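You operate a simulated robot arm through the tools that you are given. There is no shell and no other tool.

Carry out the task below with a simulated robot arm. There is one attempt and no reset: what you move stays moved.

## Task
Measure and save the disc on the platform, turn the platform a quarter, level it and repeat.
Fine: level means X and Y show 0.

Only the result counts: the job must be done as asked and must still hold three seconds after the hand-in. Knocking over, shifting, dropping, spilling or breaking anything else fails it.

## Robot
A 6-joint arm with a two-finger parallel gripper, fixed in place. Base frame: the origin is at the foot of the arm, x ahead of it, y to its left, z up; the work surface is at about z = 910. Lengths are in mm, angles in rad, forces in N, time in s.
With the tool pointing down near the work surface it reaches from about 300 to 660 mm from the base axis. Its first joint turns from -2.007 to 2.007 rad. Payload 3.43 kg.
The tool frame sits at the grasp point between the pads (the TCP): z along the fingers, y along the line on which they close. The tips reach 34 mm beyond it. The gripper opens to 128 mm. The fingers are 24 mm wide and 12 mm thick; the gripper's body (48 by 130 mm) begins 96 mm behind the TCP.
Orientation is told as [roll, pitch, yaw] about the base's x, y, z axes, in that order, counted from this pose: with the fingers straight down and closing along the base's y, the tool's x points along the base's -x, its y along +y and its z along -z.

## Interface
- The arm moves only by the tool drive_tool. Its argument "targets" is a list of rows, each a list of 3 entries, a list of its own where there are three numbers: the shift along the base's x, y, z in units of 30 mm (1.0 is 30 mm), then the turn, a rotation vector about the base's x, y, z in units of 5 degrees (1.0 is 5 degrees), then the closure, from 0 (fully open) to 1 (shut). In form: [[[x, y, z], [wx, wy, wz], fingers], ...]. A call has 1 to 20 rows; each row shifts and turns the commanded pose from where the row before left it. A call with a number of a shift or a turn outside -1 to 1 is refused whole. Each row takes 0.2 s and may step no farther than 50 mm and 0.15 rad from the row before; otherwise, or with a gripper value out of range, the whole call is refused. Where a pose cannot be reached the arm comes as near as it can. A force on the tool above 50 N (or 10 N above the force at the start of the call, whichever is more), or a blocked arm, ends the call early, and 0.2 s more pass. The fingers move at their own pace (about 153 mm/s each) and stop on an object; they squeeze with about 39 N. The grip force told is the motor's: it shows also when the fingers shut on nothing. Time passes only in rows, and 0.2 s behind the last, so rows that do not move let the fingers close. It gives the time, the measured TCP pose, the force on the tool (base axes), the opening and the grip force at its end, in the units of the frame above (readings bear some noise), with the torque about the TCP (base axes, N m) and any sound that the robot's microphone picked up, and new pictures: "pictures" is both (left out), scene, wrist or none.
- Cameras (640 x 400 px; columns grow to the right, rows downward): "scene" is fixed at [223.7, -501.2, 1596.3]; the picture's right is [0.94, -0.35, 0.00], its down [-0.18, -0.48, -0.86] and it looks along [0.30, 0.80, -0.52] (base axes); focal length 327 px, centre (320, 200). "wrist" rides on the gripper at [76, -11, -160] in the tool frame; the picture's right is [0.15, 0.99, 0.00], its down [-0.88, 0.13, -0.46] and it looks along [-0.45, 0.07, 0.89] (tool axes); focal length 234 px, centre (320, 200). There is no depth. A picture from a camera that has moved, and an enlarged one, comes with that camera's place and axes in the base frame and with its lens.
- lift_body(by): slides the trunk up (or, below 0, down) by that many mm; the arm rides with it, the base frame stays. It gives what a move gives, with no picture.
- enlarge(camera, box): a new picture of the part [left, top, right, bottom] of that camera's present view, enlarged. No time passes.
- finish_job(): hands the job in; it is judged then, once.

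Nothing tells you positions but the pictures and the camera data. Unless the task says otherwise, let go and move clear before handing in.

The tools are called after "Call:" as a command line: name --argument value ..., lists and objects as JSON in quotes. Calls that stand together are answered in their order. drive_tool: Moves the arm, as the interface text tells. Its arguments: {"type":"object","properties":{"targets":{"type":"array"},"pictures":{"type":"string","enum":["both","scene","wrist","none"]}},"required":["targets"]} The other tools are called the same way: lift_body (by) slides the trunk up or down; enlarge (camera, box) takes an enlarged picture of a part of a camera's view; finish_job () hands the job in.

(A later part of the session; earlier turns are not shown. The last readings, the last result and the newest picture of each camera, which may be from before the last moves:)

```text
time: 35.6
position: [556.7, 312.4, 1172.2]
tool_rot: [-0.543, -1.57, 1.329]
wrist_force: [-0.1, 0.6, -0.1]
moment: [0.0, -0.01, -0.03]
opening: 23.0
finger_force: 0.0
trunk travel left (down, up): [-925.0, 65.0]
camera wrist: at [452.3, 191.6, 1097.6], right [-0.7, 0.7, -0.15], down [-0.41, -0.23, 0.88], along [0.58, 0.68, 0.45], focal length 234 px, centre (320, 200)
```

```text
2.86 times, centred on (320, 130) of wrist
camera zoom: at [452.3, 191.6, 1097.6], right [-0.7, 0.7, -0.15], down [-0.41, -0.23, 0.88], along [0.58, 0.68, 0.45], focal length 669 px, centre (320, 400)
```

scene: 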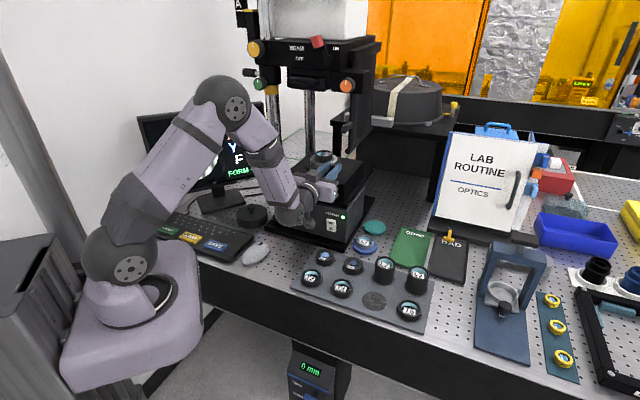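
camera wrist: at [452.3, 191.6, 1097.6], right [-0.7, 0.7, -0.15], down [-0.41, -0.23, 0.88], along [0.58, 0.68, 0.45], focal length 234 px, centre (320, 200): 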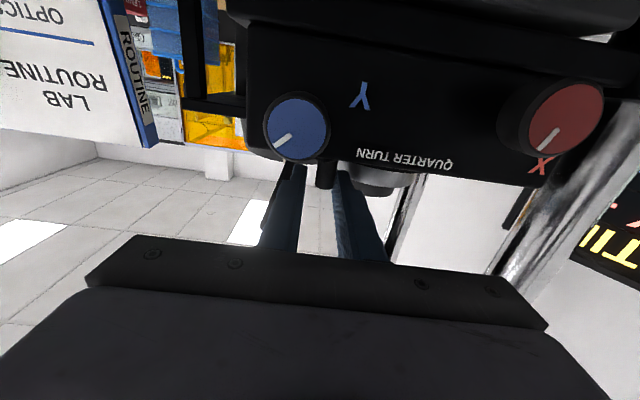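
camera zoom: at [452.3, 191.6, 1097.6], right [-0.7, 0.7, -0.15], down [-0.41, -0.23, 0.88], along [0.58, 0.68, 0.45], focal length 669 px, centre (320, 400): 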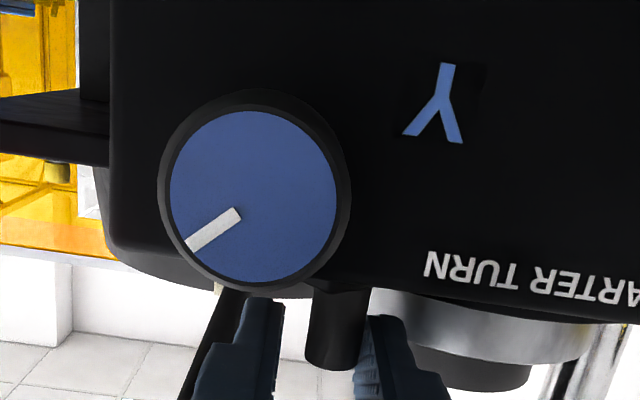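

The left finger is just meeting the peg now. I'll nudge a little further in small steps and read the force.

Call:
drive_tool --targets '[[[0.04, 0, 0], [0, 0, 0], 0.82], [[0.04, 0, 0], [0, 0, 0], 0.82], [[0, 0, 0], [0, 0, 0], 0.82]]'

Call:
enlarge --camera "wrist" --box '[220, 60, 420, 200]'

Call:
enlarge --camera "wrist" --box '[500, 100, 640, 300]'

```text
time: 36.4
position: [559.2, 314.4, 1170.6]
tool_rot: [-0.988, -1.57, 1.777]
wrist_force: [-0.7, 0.0, 0.3]
moment: [0.01, -0.01, 0.0]
opening: 23.4
finger_force: 0.0
trunk travel left (down, up): [-925.0, 65.0]
camera wrist: at [454.1, 193.1, 1097.3], right [-0.7, 0.7, -0.15], down [-0.41, -0.23, 0.88], along [0.58, 0.68, 0.45], focal length 234 px, centre (320, 200)
```

scene: 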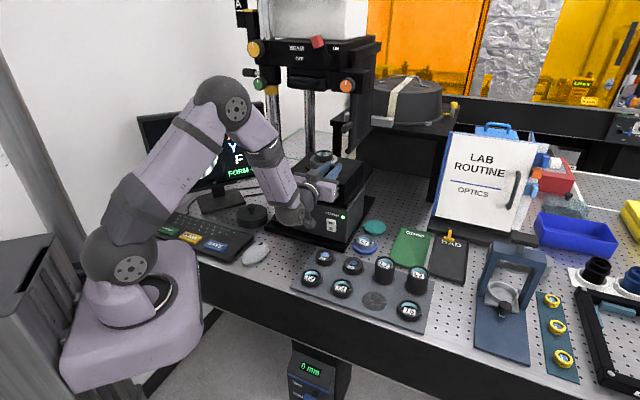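
wrist: 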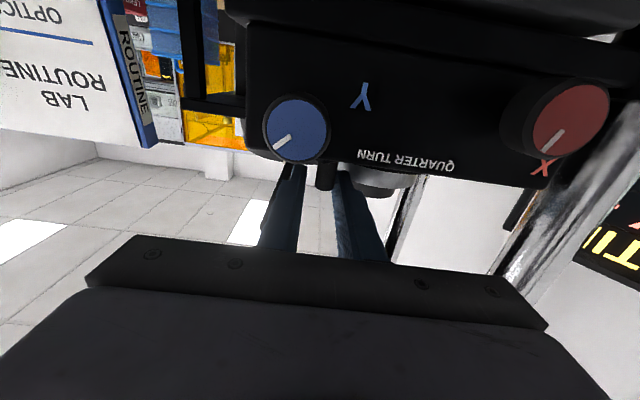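

```text
2.86 times, centred on (320, 130) of wrist
camera zoom: at [454.1, 193.1, 1097.3], right [-0.7, 0.7, -0.15], down [-0.41, -0.23, 0.88], along [0.58, 0.68, 0.45], focal length 669 px, centre (320, 400)
```

zoom: 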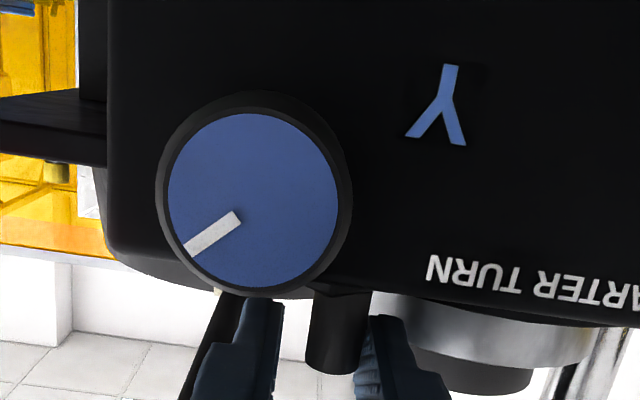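

```text
2.00 times, centred on (570, 200) of wrist
camera zoom: at [454.1, 193.1, 1097.3], right [-0.7, 0.7, -0.15], down [-0.41, -0.23, 0.88], along [0.58, 0.68, 0.45], focal length 468 px, centre (-180, 200)
```

zoom: 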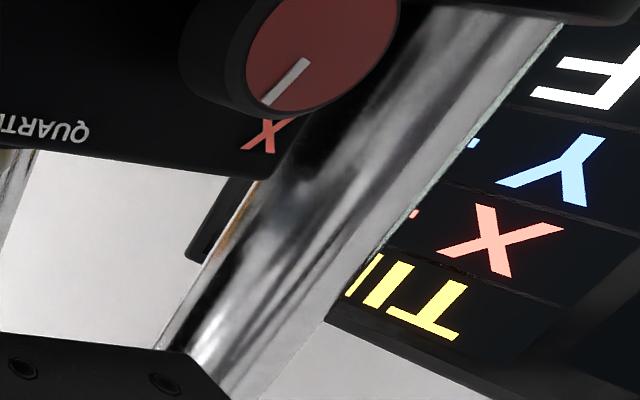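

There's still no resistance and the readings are noisy at the millimetre level. I'll push a few more millimetres.

Call:
drive_tool --targets '[[[0.05, -0.02, 0], [0, 0, 0], 0.82], [[0.05, -0.02, 0], [0, 0, 0], 0.82], [[0, 0, 0], [0, 0, 0], 0.82]]'

Call:
enlarge --camera "wrist" --box '[220, 60, 420, 200]'

Call:
enlarge --camera "scene" --box '[300, 145, 350, 180]'

```text
time: 37.2
position: [559.4, 312.8, 1171.3]
tool_rot: [-0.782, -1.568, 1.572]
wrist_force: [-7.3, 3.1, -1.0]
moment: [0.04, 0.11, 0.17]
opening: 27.3
finger_force: 3.6
trunk travel left (down, up): [-925.0, 65.0]
camera wrist: at [455.9, 191.3, 1097.6], right [-0.7, 0.7, -0.15], down [-0.41, -0.23, 0.88], along [0.58, 0.68, 0.45], focal length 234 px, centre (320, 200)
```

scene: 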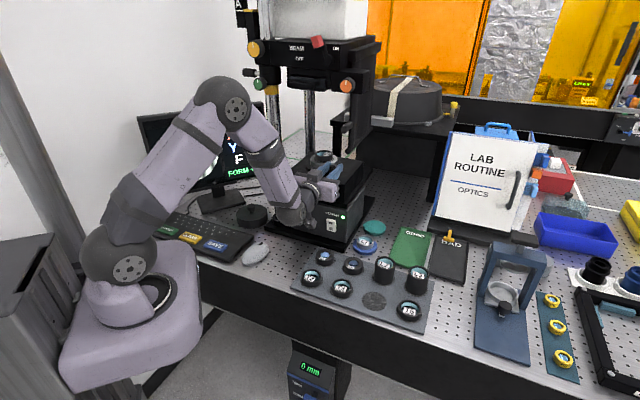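
wrist: 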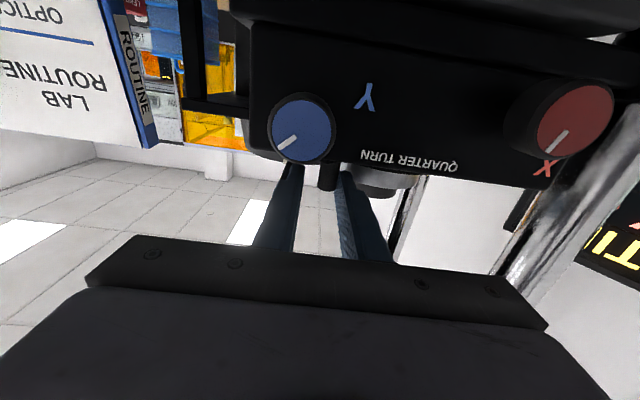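

```text
2.86 times, centred on (320, 130) of wrist
camera zoom: at [455.9, 191.3, 1097.6], right [-0.7, 0.7, -0.15], down [-0.41, -0.23, 0.88], along [0.58, 0.68, 0.45], focal length 669 px, centre (320, 400)
```

zoom: 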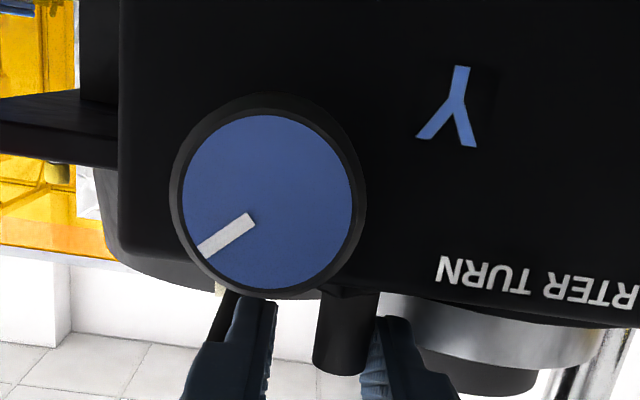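

```text
11.43 times, centred on (325, 162) of scene
camera zoom: at [223.7, -501.2, 1596.3], right [0.94, -0.35, 0.0], down [-0.18, -0.48, -0.86], along [0.3, 0.8, -0.52], focal length 3733 px, centre (263, 629)
```

zoom: 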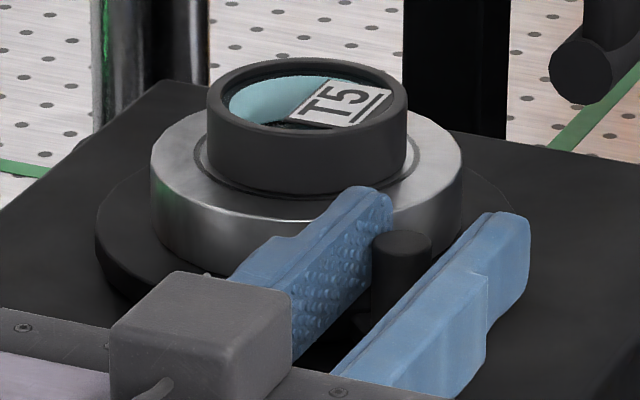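

Now there's 8 N of resistance and the peg hasn't moved, so it is hard against its stop and the quarter turn is complete. I'll ease off, back out along −n, and open the fingers for the knobs.

Call:
drive_tool --targets '[[[-0.14, 0.05, 0], [0, 0, 0], 0.82], [[-0.4, -0.4, 0], [0, 0, 0], 0.82], [[-0.5, -0.5, 0], [0, 0, 0], 0.82], [[-0.5, -0.5, 0], [0, 0, 0], 0.82], [[-0.4, -0.4, 0], [0, 0, 0], 0.62]]'

Call:
enlarge --camera "scene" --box '[280, 135, 360, 185]'

Call:
enlarge --camera "wrist" --box '[220, 0, 640, 300]'

```text
time: 38.4
position: [502.2, 257.4, 1169.8]
tool_rot: [-0.959, -1.569, 1.745]
wrist_force: [-0.2, -0.3, -0.5]
moment: [0.01, 0.01, -0.01]
opening: 48.5
finger_force: 0.1
trunk travel left (down, up): [-925.0, 65.0]
camera wrist: at [397.6, 137.3, 1094.6], right [-0.7, 0.7, -0.15], down [-0.41, -0.23, 0.88], along [0.58, 0.68, 0.45], focal length 234 px, centre (320, 200)
```

scene: 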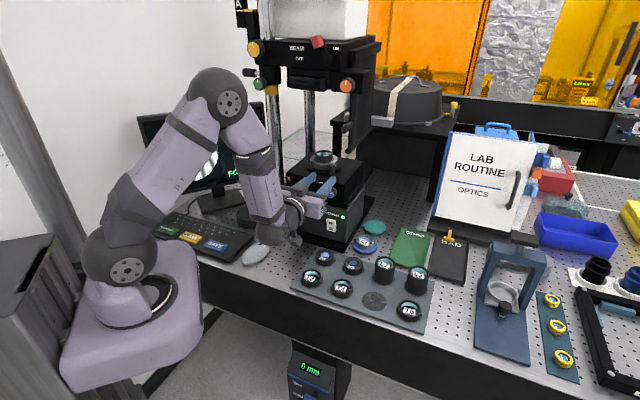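
wrist: 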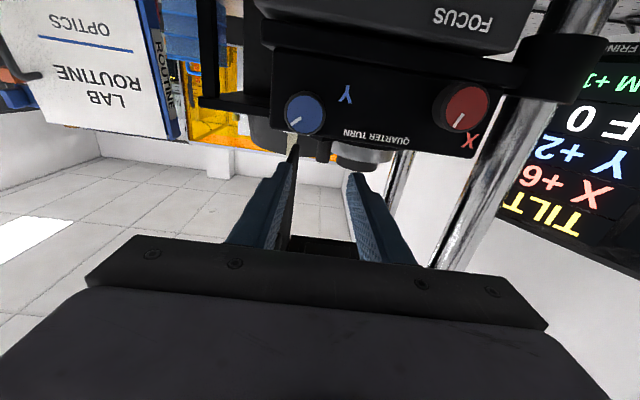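

```text
8.00 times, centred on (320, 160) of scene
camera zoom: at [223.7, -501.2, 1596.3], right [0.94, -0.35, 0.0], down [-0.18, -0.48, -0.86], along [0.3, 0.8, -0.52], focal length 2613 px, centre (320, 520)
```

zoom: 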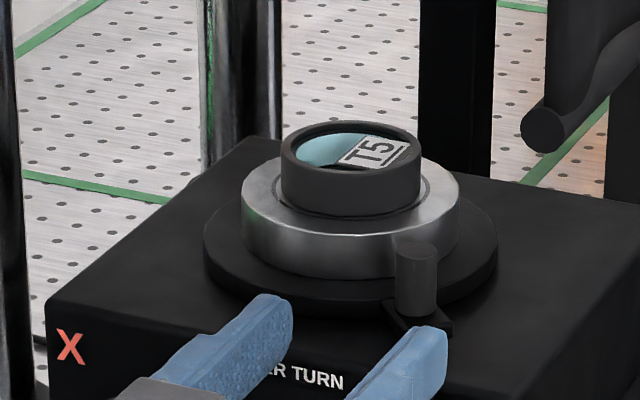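

```text
1.33 times, centred on (430, 150) of wrist
camera zoom: at [397.6, 137.3, 1094.6], right [-0.7, 0.7, -0.15], down [-0.41, -0.23, 0.88], along [0.58, 0.68, 0.45], focal length 312 px, centre (173, 267)
```

zoom: 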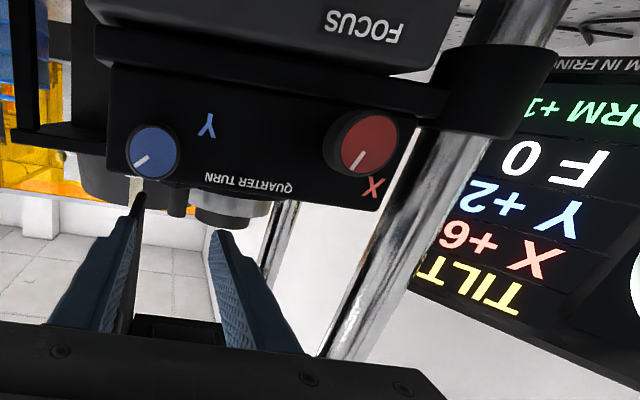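

The peg is at its end position with X +6, Y +2. From this view the Y knob is at about e≈192, z≈1118, so I'll line up with it first.

Call:
drive_tool --targets '[[[0.166, -0.286, -0.85], [0, 0, 0], 0.62], [[0.166, -0.286, -0.85], [0, 0, 0], 0.62], [[0, 0, 0], [0, 0, 0], 0.62]]'

Call:
enlarge --camera "wrist" --box '[220, 80, 420, 240]'

Call:
enlarge --camera "scene" --box '[260, 150, 380, 230]'

```text
time: 39.2
position: [512.1, 240.3, 1119.8]
tool_rot: [-1.153, -1.569, 1.941]
wrist_force: [-0.5, 0.2, 0.7]
moment: [0.01, 0.01, 0.01]
opening: 48.3
finger_force: 0.1
trunk travel left (down, up): [-925.0, 65.0]
camera wrist: at [407.8, 120.3, 1046.1], right [-0.7, 0.7, -0.15], down [-0.41, -0.23, 0.88], along [0.58, 0.68, 0.45], focal length 234 px, centre (320, 200)
```

scene: 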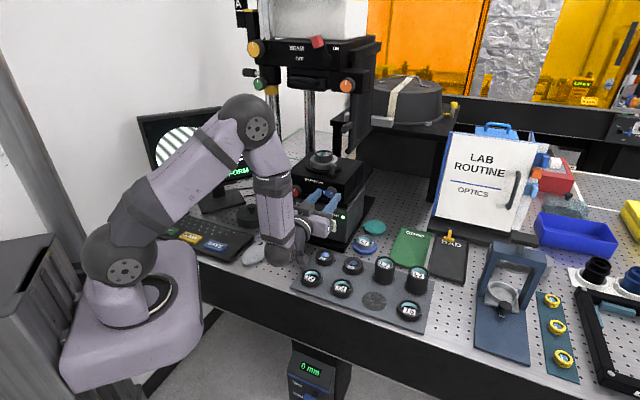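
wrist: 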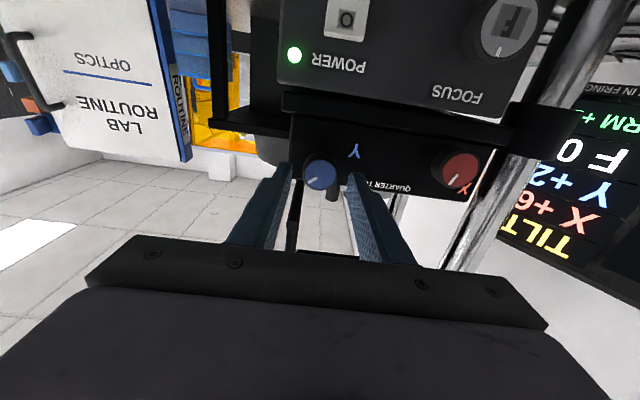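

```text
2.50 times, centred on (320, 160) of wrist
camera zoom: at [407.8, 120.3, 1046.1], right [-0.7, 0.7, -0.15], down [-0.41, -0.23, 0.88], along [0.58, 0.68, 0.45], focal length 585 px, centre (320, 300)
```

zoom: 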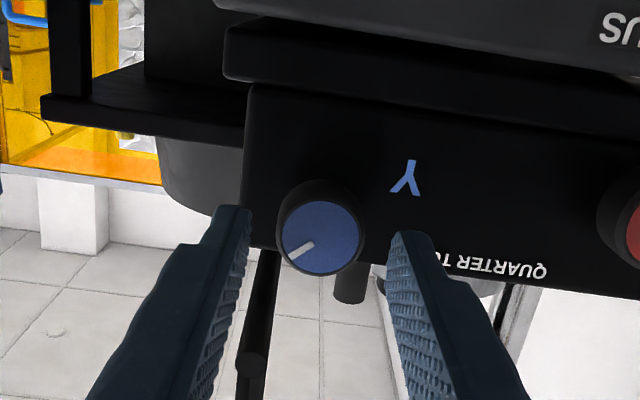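

```text
5.00 times, centred on (320, 190) of scene
camera zoom: at [223.7, -501.2, 1596.3], right [0.94, -0.35, 0.0], down [-0.18, -0.48, -0.86], along [0.3, 0.8, -0.52], focal length 1633 px, centre (320, 250)
```

zoom: 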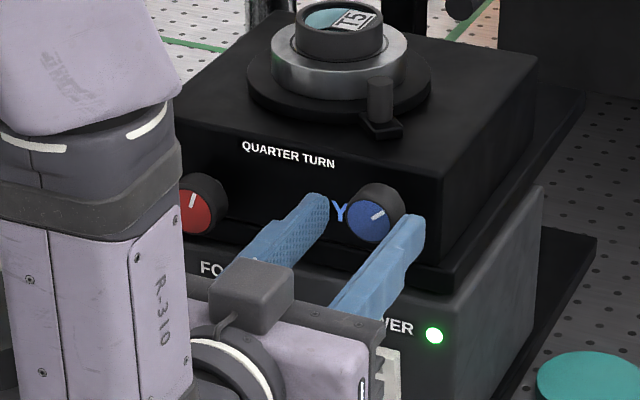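

The Y knob is centred on the tool axis in both views, with its face about 38 mm ahead of the TCP. I'll move forward 20 mm so the pads surround it, then close on it.

Call:
drive_tool --targets '[[[0.24, 0.24, 0], [0, 0, 0], 0.62], [[0.23, 0.23, 0], [0, 0, 0], 0.62], [[0, 0, 0], [0, 0, 0], 0.62]]'

Call:
enlarge --camera "wrist" --box '[220, 80, 420, 240]'

Call:
enlarge --camera "scene" --box '[300, 160, 380, 210]'

```text
time: 40.0
position: [528.4, 253.0, 1120.9]
tool_rot: [-0.625, -1.569, 1.412]
wrist_force: [-0.2, -0.4, -0.3]
moment: [0.01, -0.02, -0.01]
opening: 48.7
finger_force: 0.0
trunk travel left (down, up): [-925.0, 65.0]
camera wrist: at [422.9, 133.7, 1046.1], right [-0.7, 0.7, -0.15], down [-0.41, -0.23, 0.88], along [0.58, 0.68, 0.45], focal length 234 px, centre (320, 200)
```

scene: 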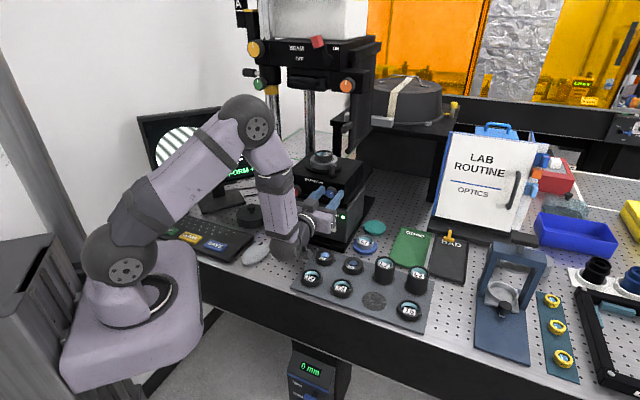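
wrist: 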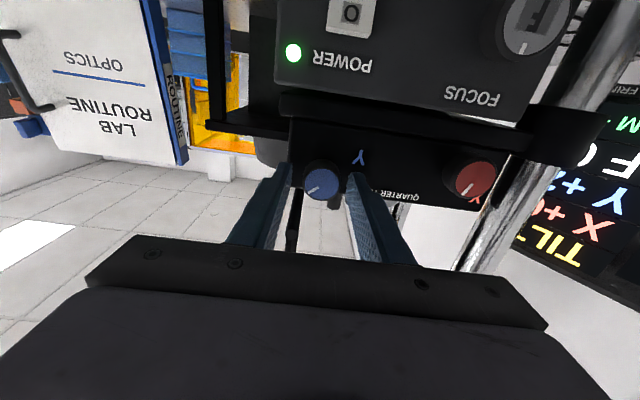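

```text
2.50 times, centred on (320, 160) of wrist
camera zoom: at [422.9, 133.7, 1046.1], right [-0.7, 0.7, -0.15], down [-0.41, -0.23, 0.88], along [0.58, 0.68, 0.45], focal length 585 px, centre (320, 300)
```

zoom: 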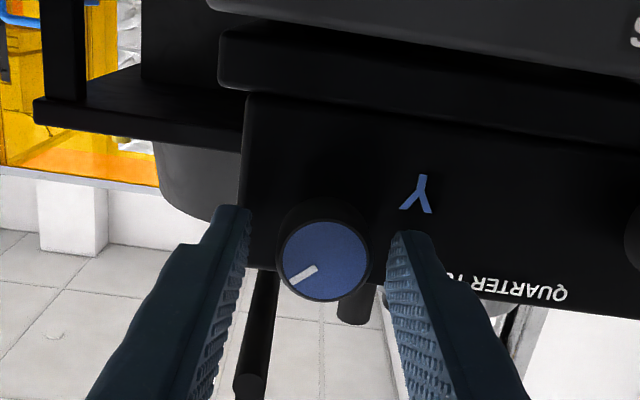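

```text
8.00 times, centred on (340, 185) of scene
camera zoom: at [223.7, -501.2, 1596.3], right [0.94, -0.35, 0.0], down [-0.18, -0.48, -0.86], along [0.3, 0.8, -0.52], focal length 2613 px, centre (160, 320)
```

zoom: 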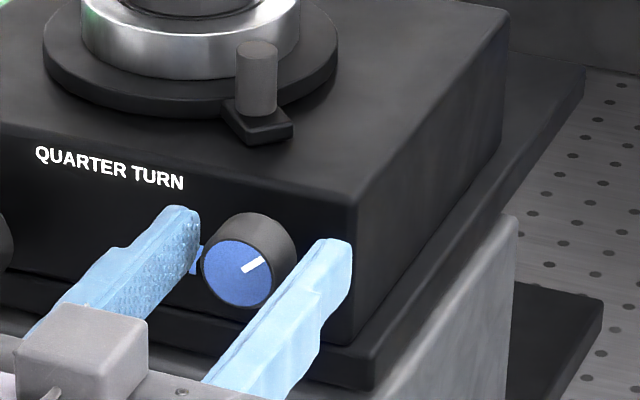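

The knob sits between the pads, about 2 mm off centre. I'll shift 2 mm and close on it.

Call:
drive_tool --targets '[[[-0.045, 0.045, 0], [0, 0, 0], 0.66], [[0, 0, 0], [0, 0, 0], 0.72], [[0, 0, 0], [0, 0, 0], 1], [[0, 0, 0], [0, 0, 0], 1]]'

Call:
enlarge --camera "wrist" --box '[220, 80, 420, 240]'

Call:
enlarge --camera "wrist" --box '[480, 60, 640, 300]'

```text
time: 41.0
position: [527.3, 254.8, 1120.3]
tool_rot: [-0.608, -1.568, 1.394]
wrist_force: [1.4, -1.3, -0.3]
moment: [-0.02, 0.02, -0.4]
opening: 31.6
finger_force: 44.5
trunk travel left (down, up): [-925.0, 65.0]
camera wrist: at [421.7, 134.4, 1045.9], right [-0.7, 0.7, -0.15], down [-0.41, -0.23, 0.88], along [0.58, 0.68, 0.45], focal length 234 px, centre (320, 200)
```

scene: 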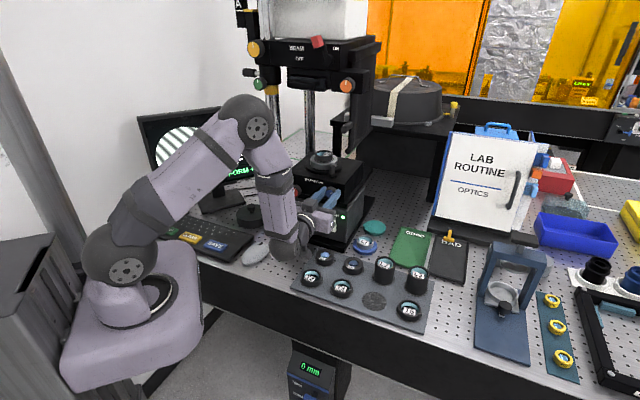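
wrist: 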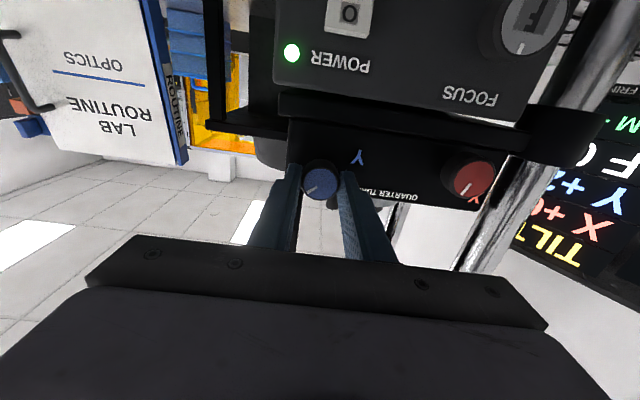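

```text
2.50 times, centred on (320, 160) of wrist
camera zoom: at [421.7, 134.4, 1045.9], right [-0.7, 0.7, -0.15], down [-0.41, -0.23, 0.88], along [0.58, 0.68, 0.45], focal length 585 px, centre (320, 300)
```

zoom: 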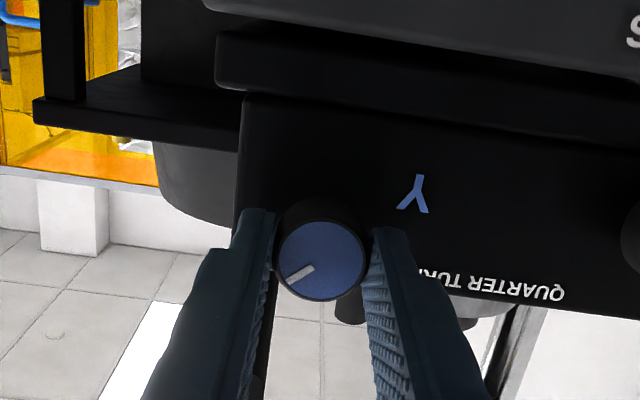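

```text
1.67 times, centred on (560, 180) of wrist
camera zoom: at [421.7, 134.4, 1045.9], right [-0.7, 0.7, -0.15], down [-0.41, -0.23, 0.88], along [0.58, 0.68, 0.45], focal length 390 px, centre (-80, 233)
```

zoom: 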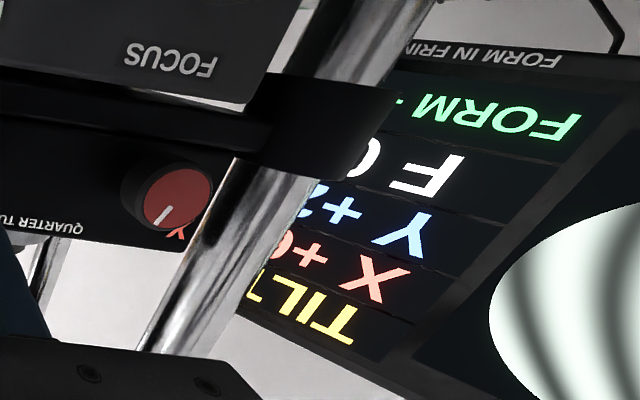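

The Y knob is gripped at 31.6 mm. I'll try a 10° clockwise turn and read the effect.

Call:
drive_tool --targets '[[[0, 0, 0], [0.354, 0.354, 0], 1], [[0, 0, 0], [0.354, 0.354, 0], 1], [[0, 0, 0], [0.354, 0.354, 0], 1], [[0, 0, 0], [0.354, 0.354, 0], 1], [[0, 0, 0], [0, 0, 0], 1]]'

Call:
enlarge --camera "wrist" --box '[220, 80, 420, 240]'

Call:
enlarge --camera "wrist" --box '[440, 0, 640, 300]'

Call:
enlarge --camera "scene" --box '[130, 90, 290, 210]'

```text
time: 42.2
position: [526.7, 254.2, 1120.7]
tool_rot: [1.552, -1.395, -0.768]
wrist_force: [-0.2, -7.7, -5.7]
moment: [-0.16, 0.16, -0.26]
opening: 31.4
finger_force: 45.6
trunk travel left (down, up): [-925.0, 65.0]
camera wrist: at [412.3, 143.6, 1045.5], right [-0.71, 0.71, 0.03], down [-0.3, -0.34, 0.89], along [0.64, 0.62, 0.45], focal length 234 px, centre (320, 200)
```

scene: 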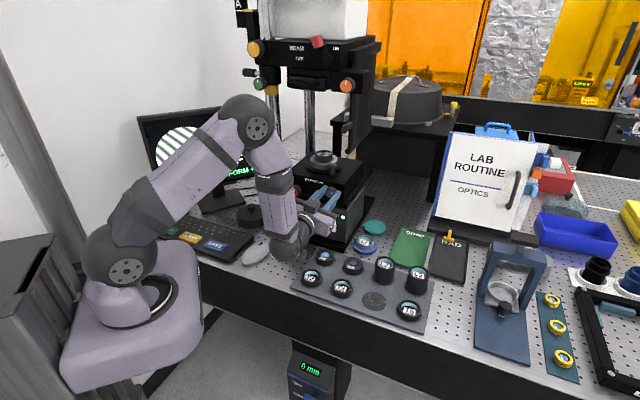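
wrist: 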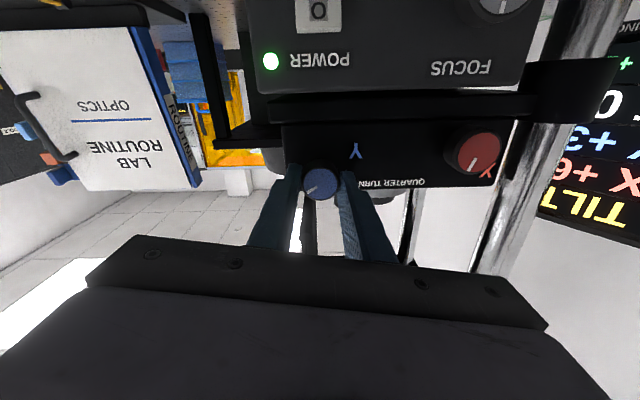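

```text
2.50 times, centred on (320, 160) of wrist
camera zoom: at [412.3, 143.6, 1045.5], right [-0.71, 0.71, 0.03], down [-0.3, -0.34, 0.89], along [0.64, 0.62, 0.45], focal length 585 px, centre (320, 300)
```

zoom: 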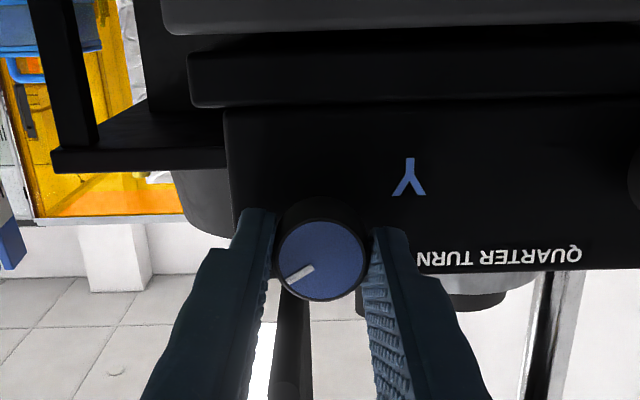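

```text
1.33 times, centred on (540, 150) of wrist
camera zoom: at [412.3, 143.6, 1045.5], right [-0.71, 0.71, 0.03], down [-0.3, -0.34, 0.89], along [0.64, 0.62, 0.45], focal length 312 px, centre (27, 267)
```

zoom: 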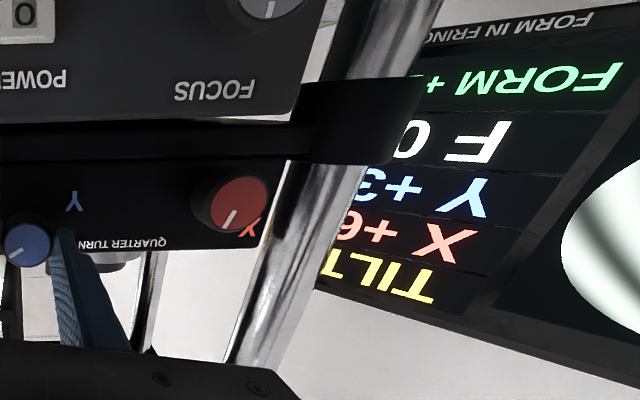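

```text
3.33 times, centred on (210, 150) of scene
camera zoom: at [223.7, -501.2, 1596.3], right [0.94, -0.35, 0.0], down [-0.18, -0.48, -0.86], along [0.3, 0.8, -0.52], focal length 1089 px, centre (687, 367)
```

zoom: 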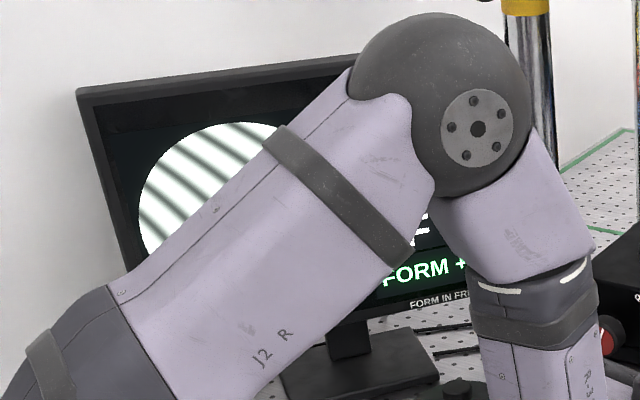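

Clockwise raised Y from +2 to +3, so about 10° per unit. I'll turn counter-clockwise 25° and check.

Call:
drive_tool --targets '[[[0, 0, 0], [-0.53, -0.53, 0], 1], [[0, 0, 0], [-0.53, -0.53, 0], 1], [[0, 0, 0], [-0.53, -0.53, 0], 1], [[0, 0, 0], [-0.53, -0.53, 0], 1], [[0, 0, 0], [-0.53, -0.53, 0], 1], [[0, 0, 0], [-0.53, -0.53, 0], 1], [[0, 0, 0], [-0.354, -0.354, 0], 1], [[0, 0, 0], [0, 0, 0], 1]]'

Call:
enlarge --camera "wrist" --box '[220, 80, 420, 240]'

Call:
enlarge --camera "wrist" --box '[440, 0, 640, 300]'

Call:
enlarge --camera "scene" --box '[130, 90, 290, 210]'

```text
time: 44.0
position: [526.2, 254.9, 1120.2]
tool_rot: [-1.569, -1.308, 2.354]
wrist_force: [-6.4, -11.6, -8.6]
moment: [-0.62, 0.58, -0.37]
opening: 31.5
finger_force: 44.9
trunk travel left (down, up): [-925.0, 65.0]
camera wrist: at [435.1, 121.1, 1051.4], right [-0.65, 0.65, -0.4], down [-0.57, -0.07, 0.82], along [0.5, 0.76, 0.42], focal length 234 px, centre (320, 200)
```

scene: 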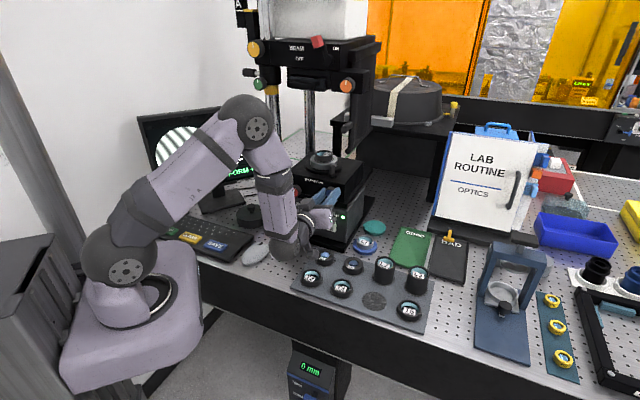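
wrist: 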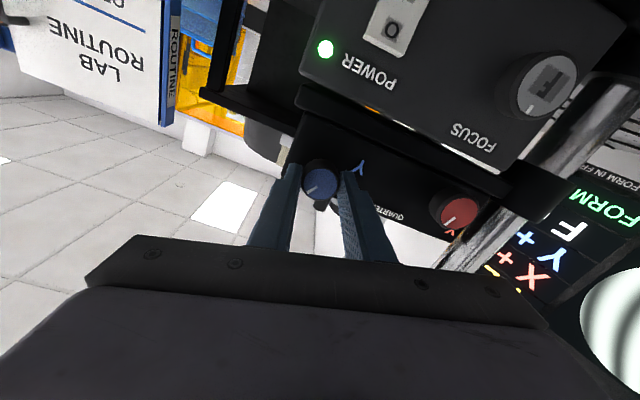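

```text
2.50 times, centred on (320, 160) of wrist
camera zoom: at [435.1, 121.1, 1051.4], right [-0.65, 0.65, -0.4], down [-0.57, -0.07, 0.82], along [0.5, 0.76, 0.42], focal length 585 px, centre (320, 300)
```

zoom: 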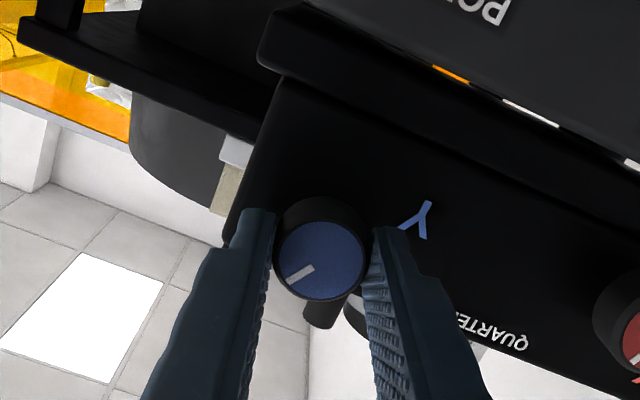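

```text
1.33 times, centred on (540, 150) of wrist
camera zoom: at [435.1, 121.1, 1051.4], right [-0.65, 0.65, -0.4], down [-0.57, -0.07, 0.82], along [0.5, 0.76, 0.42], focal length 312 px, centre (27, 267)
```

zoom: 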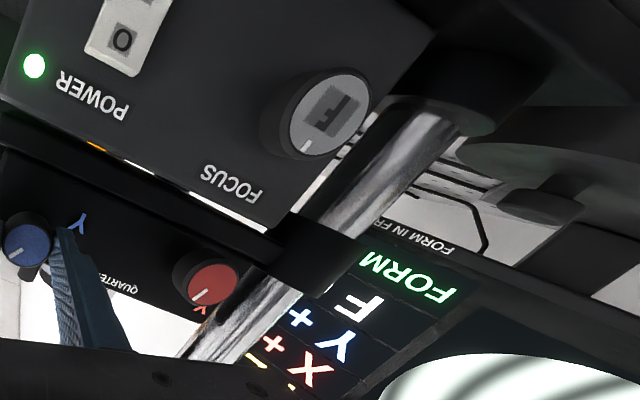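

```text
3.33 times, centred on (210, 150) of scene
camera zoom: at [223.7, -501.2, 1596.3], right [0.94, -0.35, 0.0], down [-0.18, -0.48, -0.86], along [0.3, 0.8, -0.52], focal length 1089 px, centre (687, 367)
```

zoom: 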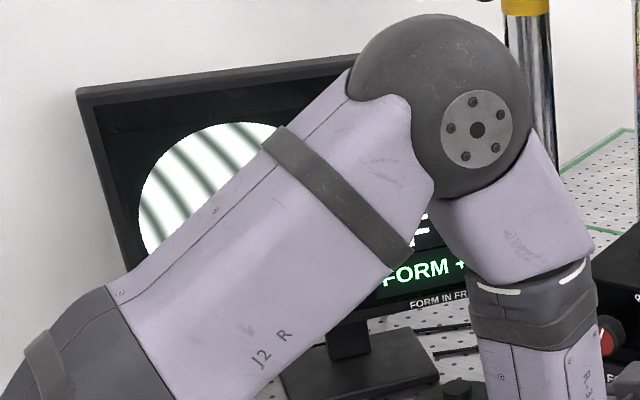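

The knob follows the grip and Y still shows a plus sign, with the digit hidden by the column. I'll turn another 8° counter-clockwise.

Call:
drive_tool --targets '[[[0, 0, 0], [-0.283, -0.283, 0], 1], [[0, 0, 0], [-0.283, -0.283, 0], 1], [[0, 0, 0], [-0.283, -0.283, 0], 1], [[0, 0, 0], [-0.283, -0.283, 0], 1], [[0, 0, 0], [0, 0, 0], 1]]'

Call:
enlarge --camera "wrist" --box '[440, 100, 640, 360]'

Call:
enlarge --camera "scene" --box '[130, 90, 290, 210]'

```text
time: 45.2
position: [526.7, 256.7, 1119.9]
tool_rot: [-1.566, -1.17, 2.352]
wrist_force: [-9.3, -8.4, -10.9]
moment: [-0.29, 0.27, -0.34]
opening: 31.6
finger_force: 45.1
trunk travel left (down, up): [-925.0, 65.0]
camera wrist: at [441.6, 114.6, 1056.5], right [-0.61, 0.6, -0.52], down [-0.65, 0.01, 0.76], along [0.46, 0.8, 0.39], focal length 234 px, centre (320, 200)
```

scene: 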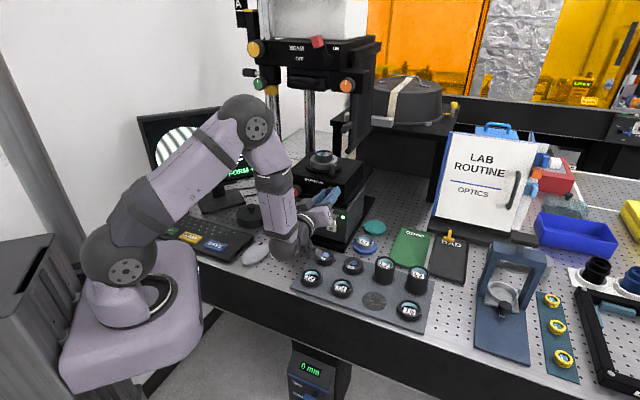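
wrist: 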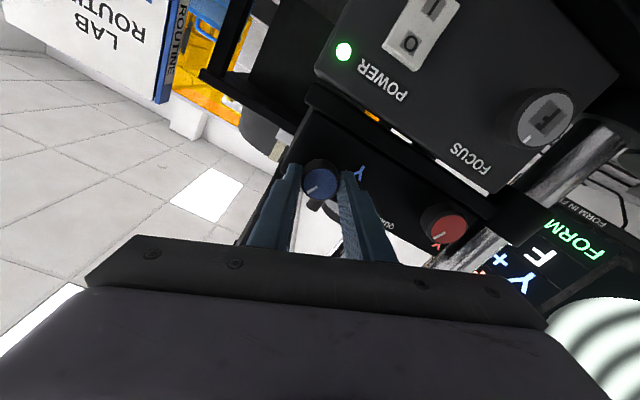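

```text
1.54 times, centred on (540, 230) of wrist
camera zoom: at [441.6, 114.6, 1056.5], right [-0.61, 0.6, -0.52], down [-0.65, 0.01, 0.76], along [0.46, 0.8, 0.39], focal length 360 px, centre (-18, 154)
```

zoom: 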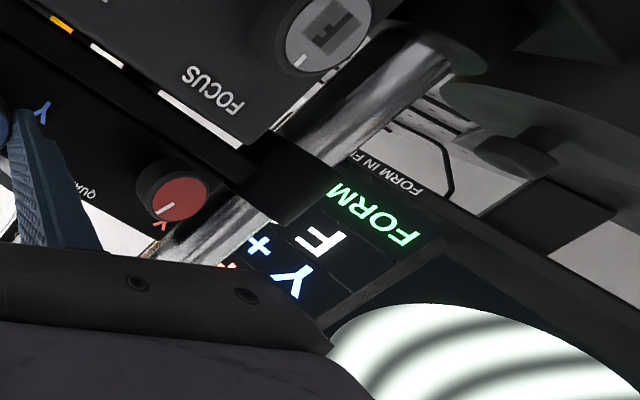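

```text
3.33 times, centred on (210, 150) of scene
camera zoom: at [223.7, -501.2, 1596.3], right [0.94, -0.35, 0.0], down [-0.18, -0.48, -0.86], along [0.3, 0.8, -0.52], focal length 1089 px, centre (687, 367)
```

zoom: 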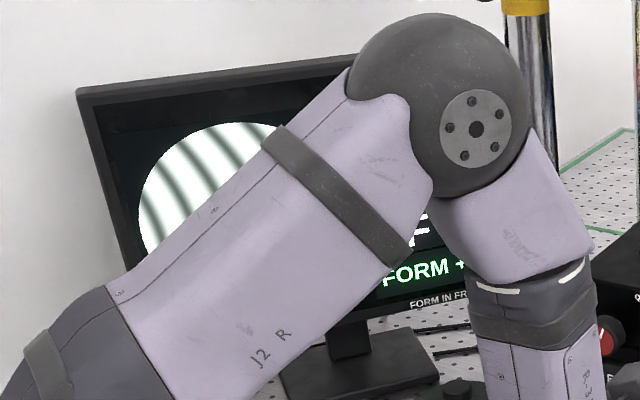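

Y still shows a plus. The fringes are a useful gauge, so I'll zoom in on them and on the platform.

Call:
enlarge --camera "scene" --box '[155, 118, 219, 158]'

Call:
enlarge --camera "wrist" --box '[260, 100, 420, 260]'

```text
10.00 times, centred on (187, 138) of scene
camera zoom: at [223.7, -501.2, 1596.3], right [0.94, -0.35, 0.0], down [-0.18, -0.48, -0.86], along [0.3, 0.8, -0.52], focal length 3266 px, centre (1650, 820)
```

zoom: 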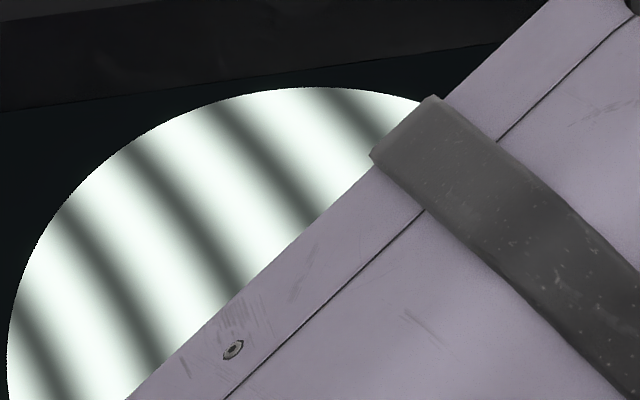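

```text
2.50 times, centred on (340, 180) of wrist
camera zoom: at [441.6, 114.6, 1056.5], right [-0.61, 0.6, -0.52], down [-0.65, 0.01, 0.76], along [0.46, 0.8, 0.39], focal length 585 px, centre (270, 250)
```

zoom: 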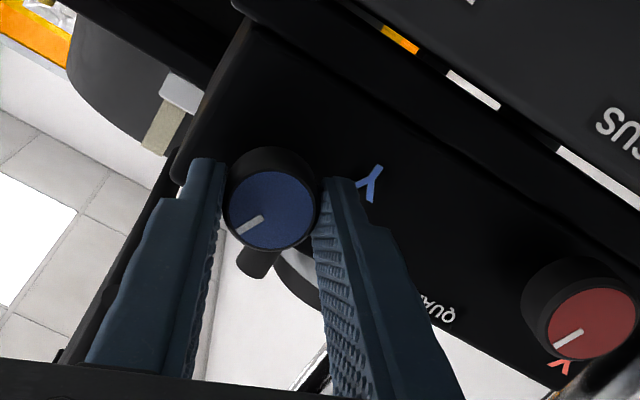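

The digit is hidden from here, so I'll release the knob, back off slightly and rotate the wrist back to where the screen was readable.

Call:
drive_tool --targets '[[[0, 0, 0], [0, 0, 0], 0.62], [[-0.05, -0.05, 0], [0, 0, 0], 0.62], [[0, 0, 0], [0.7, 0.7, 0], 0.62], [[0, 0, 0], [0.7, 0.7, 0], 0.62], [[0, 0, 0], [0.7, 0.7, 0], 0.62], [[0, 0, 0], [0.7, 0.7, 0], 0.62], [[0, 0, 0], [0.7, 0.7, 0], 0.62], [[0, 0, 0], [0.7, 0.7, 0], 0.62], [[0, 0, 0], [0.7, 0.7, 0], 0.62]]'

Call:
enlarge --camera "wrist" --box '[440, 0, 640, 300]'

Call:
enlarge --camera "wrist" --box '[220, 80, 420, 240]'

```text
time: 47.2
position: [524.0, 254.9, 1120.6]
tool_rot: [1.565, -1.366, -0.778]
wrist_force: [-0.1, -1.0, -0.4]
moment: [0.0, 0.02, 0.04]
opening: 48.8
finger_force: 0.0
trunk travel left (down, up): [-925.0, 65.0]
camera wrist: at [408.9, 145.2, 1045.4], right [-0.71, 0.7, 0.06], down [-0.28, -0.36, 0.89], along [0.65, 0.61, 0.45], focal length 234 px, centre (320, 200)
```

scene: 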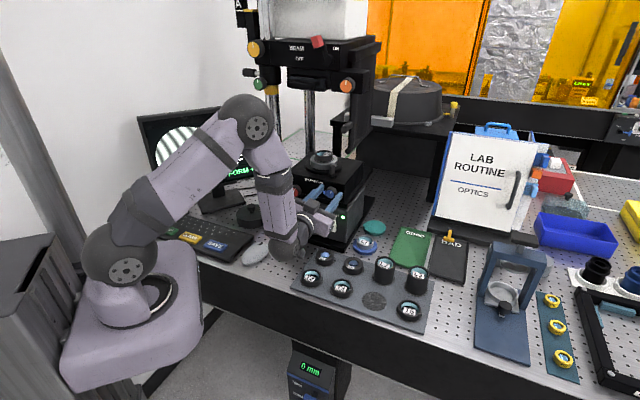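
wrist: 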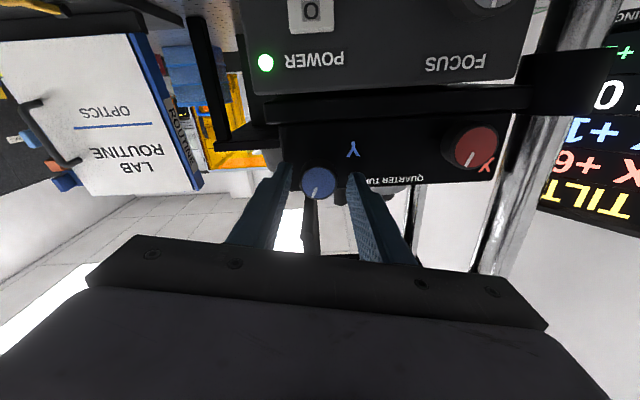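

```text
1.33 times, centred on (540, 150) of wrist
camera zoom: at [408.9, 145.2, 1045.4], right [-0.71, 0.7, 0.06], down [-0.28, -0.36, 0.89], along [0.65, 0.61, 0.45], focal length 312 px, centre (27, 267)
```

zoom: 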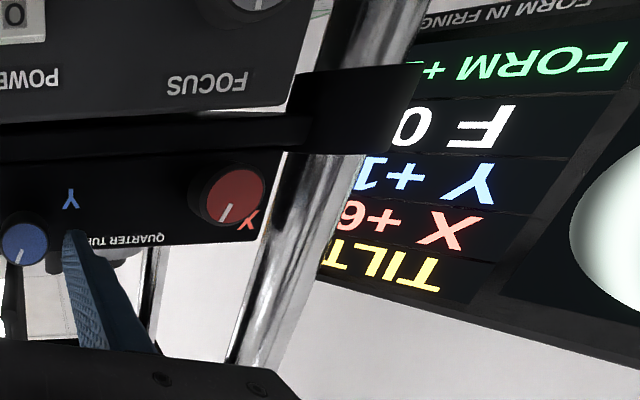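

```text
2.50 times, centred on (320, 160) of wrist
camera zoom: at [408.9, 145.2, 1045.4], right [-0.71, 0.7, 0.06], down [-0.28, -0.36, 0.89], along [0.65, 0.61, 0.45], focal length 585 px, centre (320, 300)
```

zoom: 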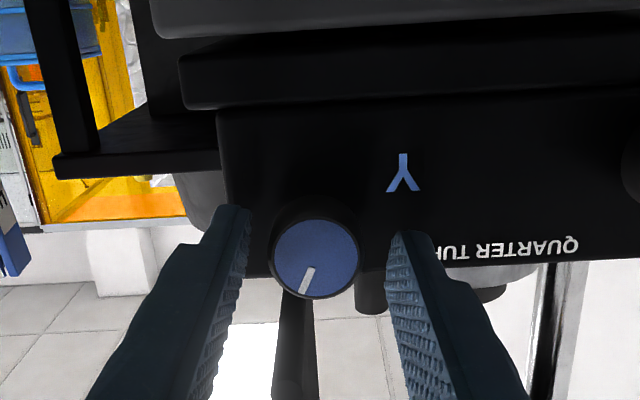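

After 33° of counter-clockwise turn Y went from +3 to +1, so about 15° per unit. I'll grip again and turn another 14° counter-clockwise.

Call:
drive_tool --targets '[[[0.04, 0.04, 0], [0, 0, 0], 0.7], [[0, 0, 0], [0, 0, 0], 1], [[0, 0, 0], [0, 0, 0], 1], [[0, 0, 0], [-0.354, -0.354, 0], 1], [[0, 0, 0], [-0.354, -0.354, 0], 1], [[0, 0, 0], [-0.354, -0.354, 0], 1], [[0, 0, 0], [-0.354, -0.354, 0], 1], [[0, 0, 0], [-0.283, -0.283, 0], 1], [[0, 0, 0], [-0.283, -0.283, 0], 1], [[0, 0, 0], [0, 0, 0], 1]]'

Call:
enlarge --camera "wrist" --box '[440, 0, 640, 300]'

Call:
enlarge --camera "wrist" --box '[220, 80, 420, 240]'

```text
time: 49.4
position: [525.9, 254.4, 1119.8]
tool_rot: [-1.556, -1.532, 2.344]
wrist_force: [-3.7, -10.8, -1.6]
moment: [-0.03, -0.04, -0.2]
opening: 31.3
finger_force: 45.0
trunk travel left (down, up): [-925.0, 65.0]
camera wrist: at [423.9, 132.2, 1046.7], right [-0.7, 0.69, -0.19], down [-0.44, -0.21, 0.87], along [0.57, 0.69, 0.45], focal length 234 px, centre (320, 200)
```

scene: 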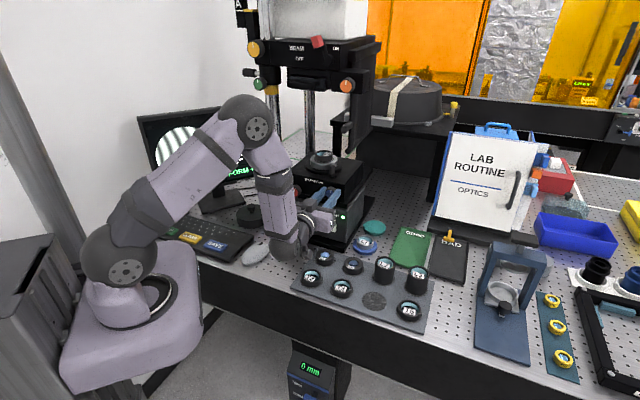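
wrist: 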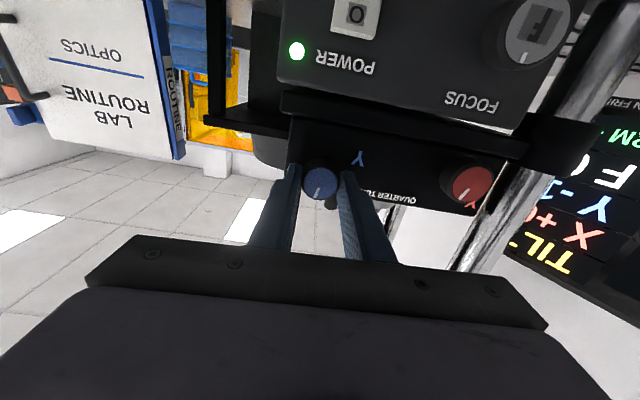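

```text
1.33 times, centred on (540, 150) of wrist
camera zoom: at [423.9, 132.2, 1046.7], right [-0.7, 0.69, -0.19], down [-0.44, -0.21, 0.87], along [0.57, 0.69, 0.45], focal length 312 px, centre (27, 267)
```

zoom: 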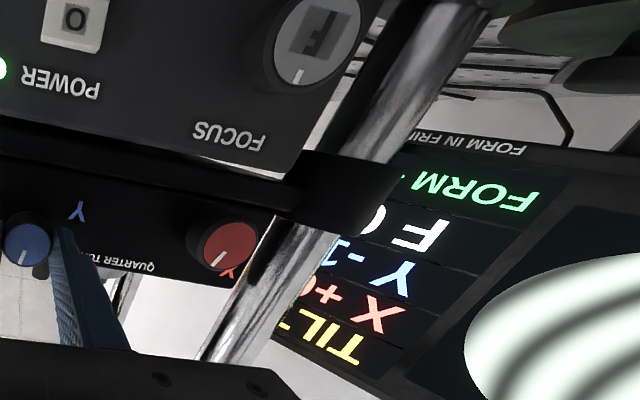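

```text
2.50 times, centred on (320, 160) of wrist
camera zoom: at [423.9, 132.2, 1046.7], right [-0.7, 0.69, -0.19], down [-0.44, -0.21, 0.87], along [0.57, 0.69, 0.45], focal length 585 px, centre (320, 300)
```

zoom: 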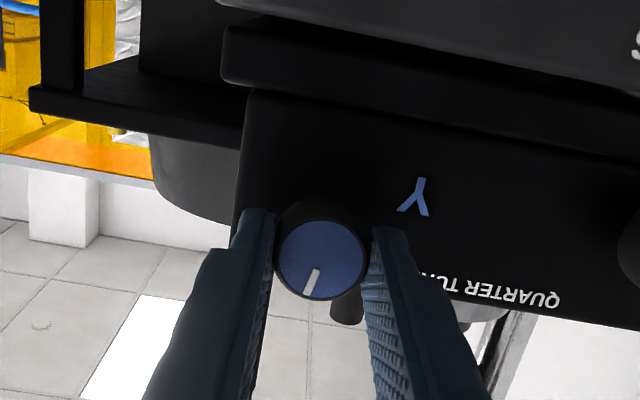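

Y has just gone negative, so zero lies a few degrees back. I'll turn 7° clockwise.

Call:
drive_tool --targets '[[[0, 0, 0], [0.247, 0.247, 0], 1], [[0, 0, 0], [0.247, 0.247, 0], 1], [[0, 0, 0], [0.247, 0.247, 0], 1], [[0, 0, 0], [0.247, 0.247, 0], 1], [[0, 0, 0], [0, 0, 0], 1]]'

Call:
enlarge --camera "wrist" --box '[440, 0, 640, 300]'

```text
time: 50.6
position: [527.5, 255.9, 1120.3]
tool_rot: [1.563, -1.488, -0.78]
wrist_force: [-3.1, -18.1, -3.5]
moment: [-0.5, 0.48, -0.2]
opening: 31.2
finger_force: 45.1
trunk travel left (down, up): [-925.0, 65.0]
camera wrist: at [417.1, 139.1, 1045.5], right [-0.7, 0.71, -0.06], down [-0.36, -0.28, 0.89], along [0.61, 0.65, 0.45], focal length 234 px, centre (320, 200)
```

scene: 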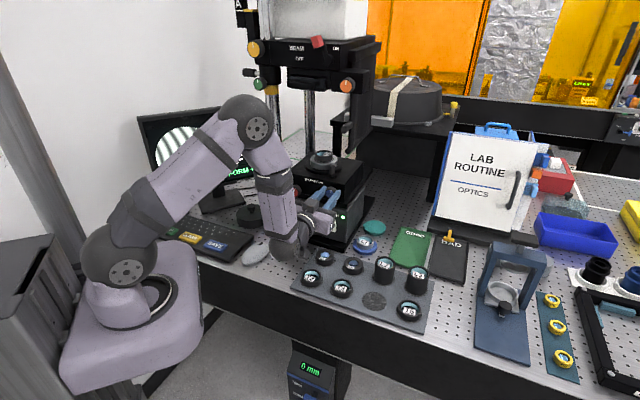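
wrist: 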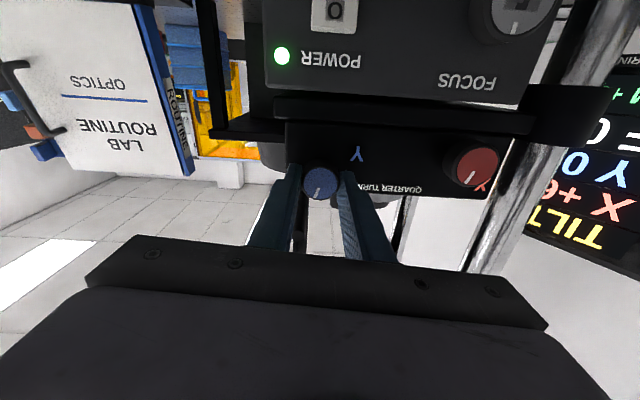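

```text
1.33 times, centred on (540, 150) of wrist
camera zoom: at [417.1, 139.1, 1045.5], right [-0.7, 0.71, -0.06], down [-0.36, -0.28, 0.89], along [0.61, 0.65, 0.45], focal length 312 px, centre (27, 267)
```

zoom: 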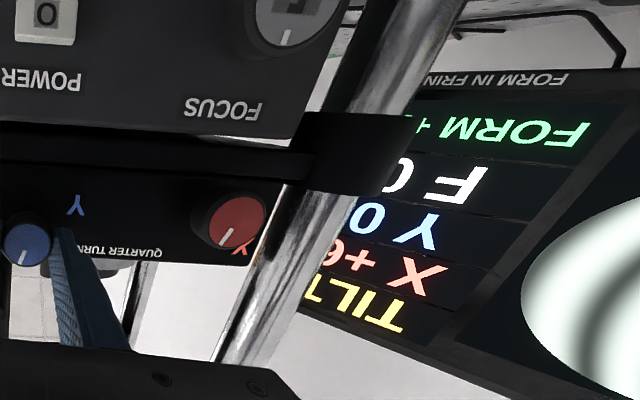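

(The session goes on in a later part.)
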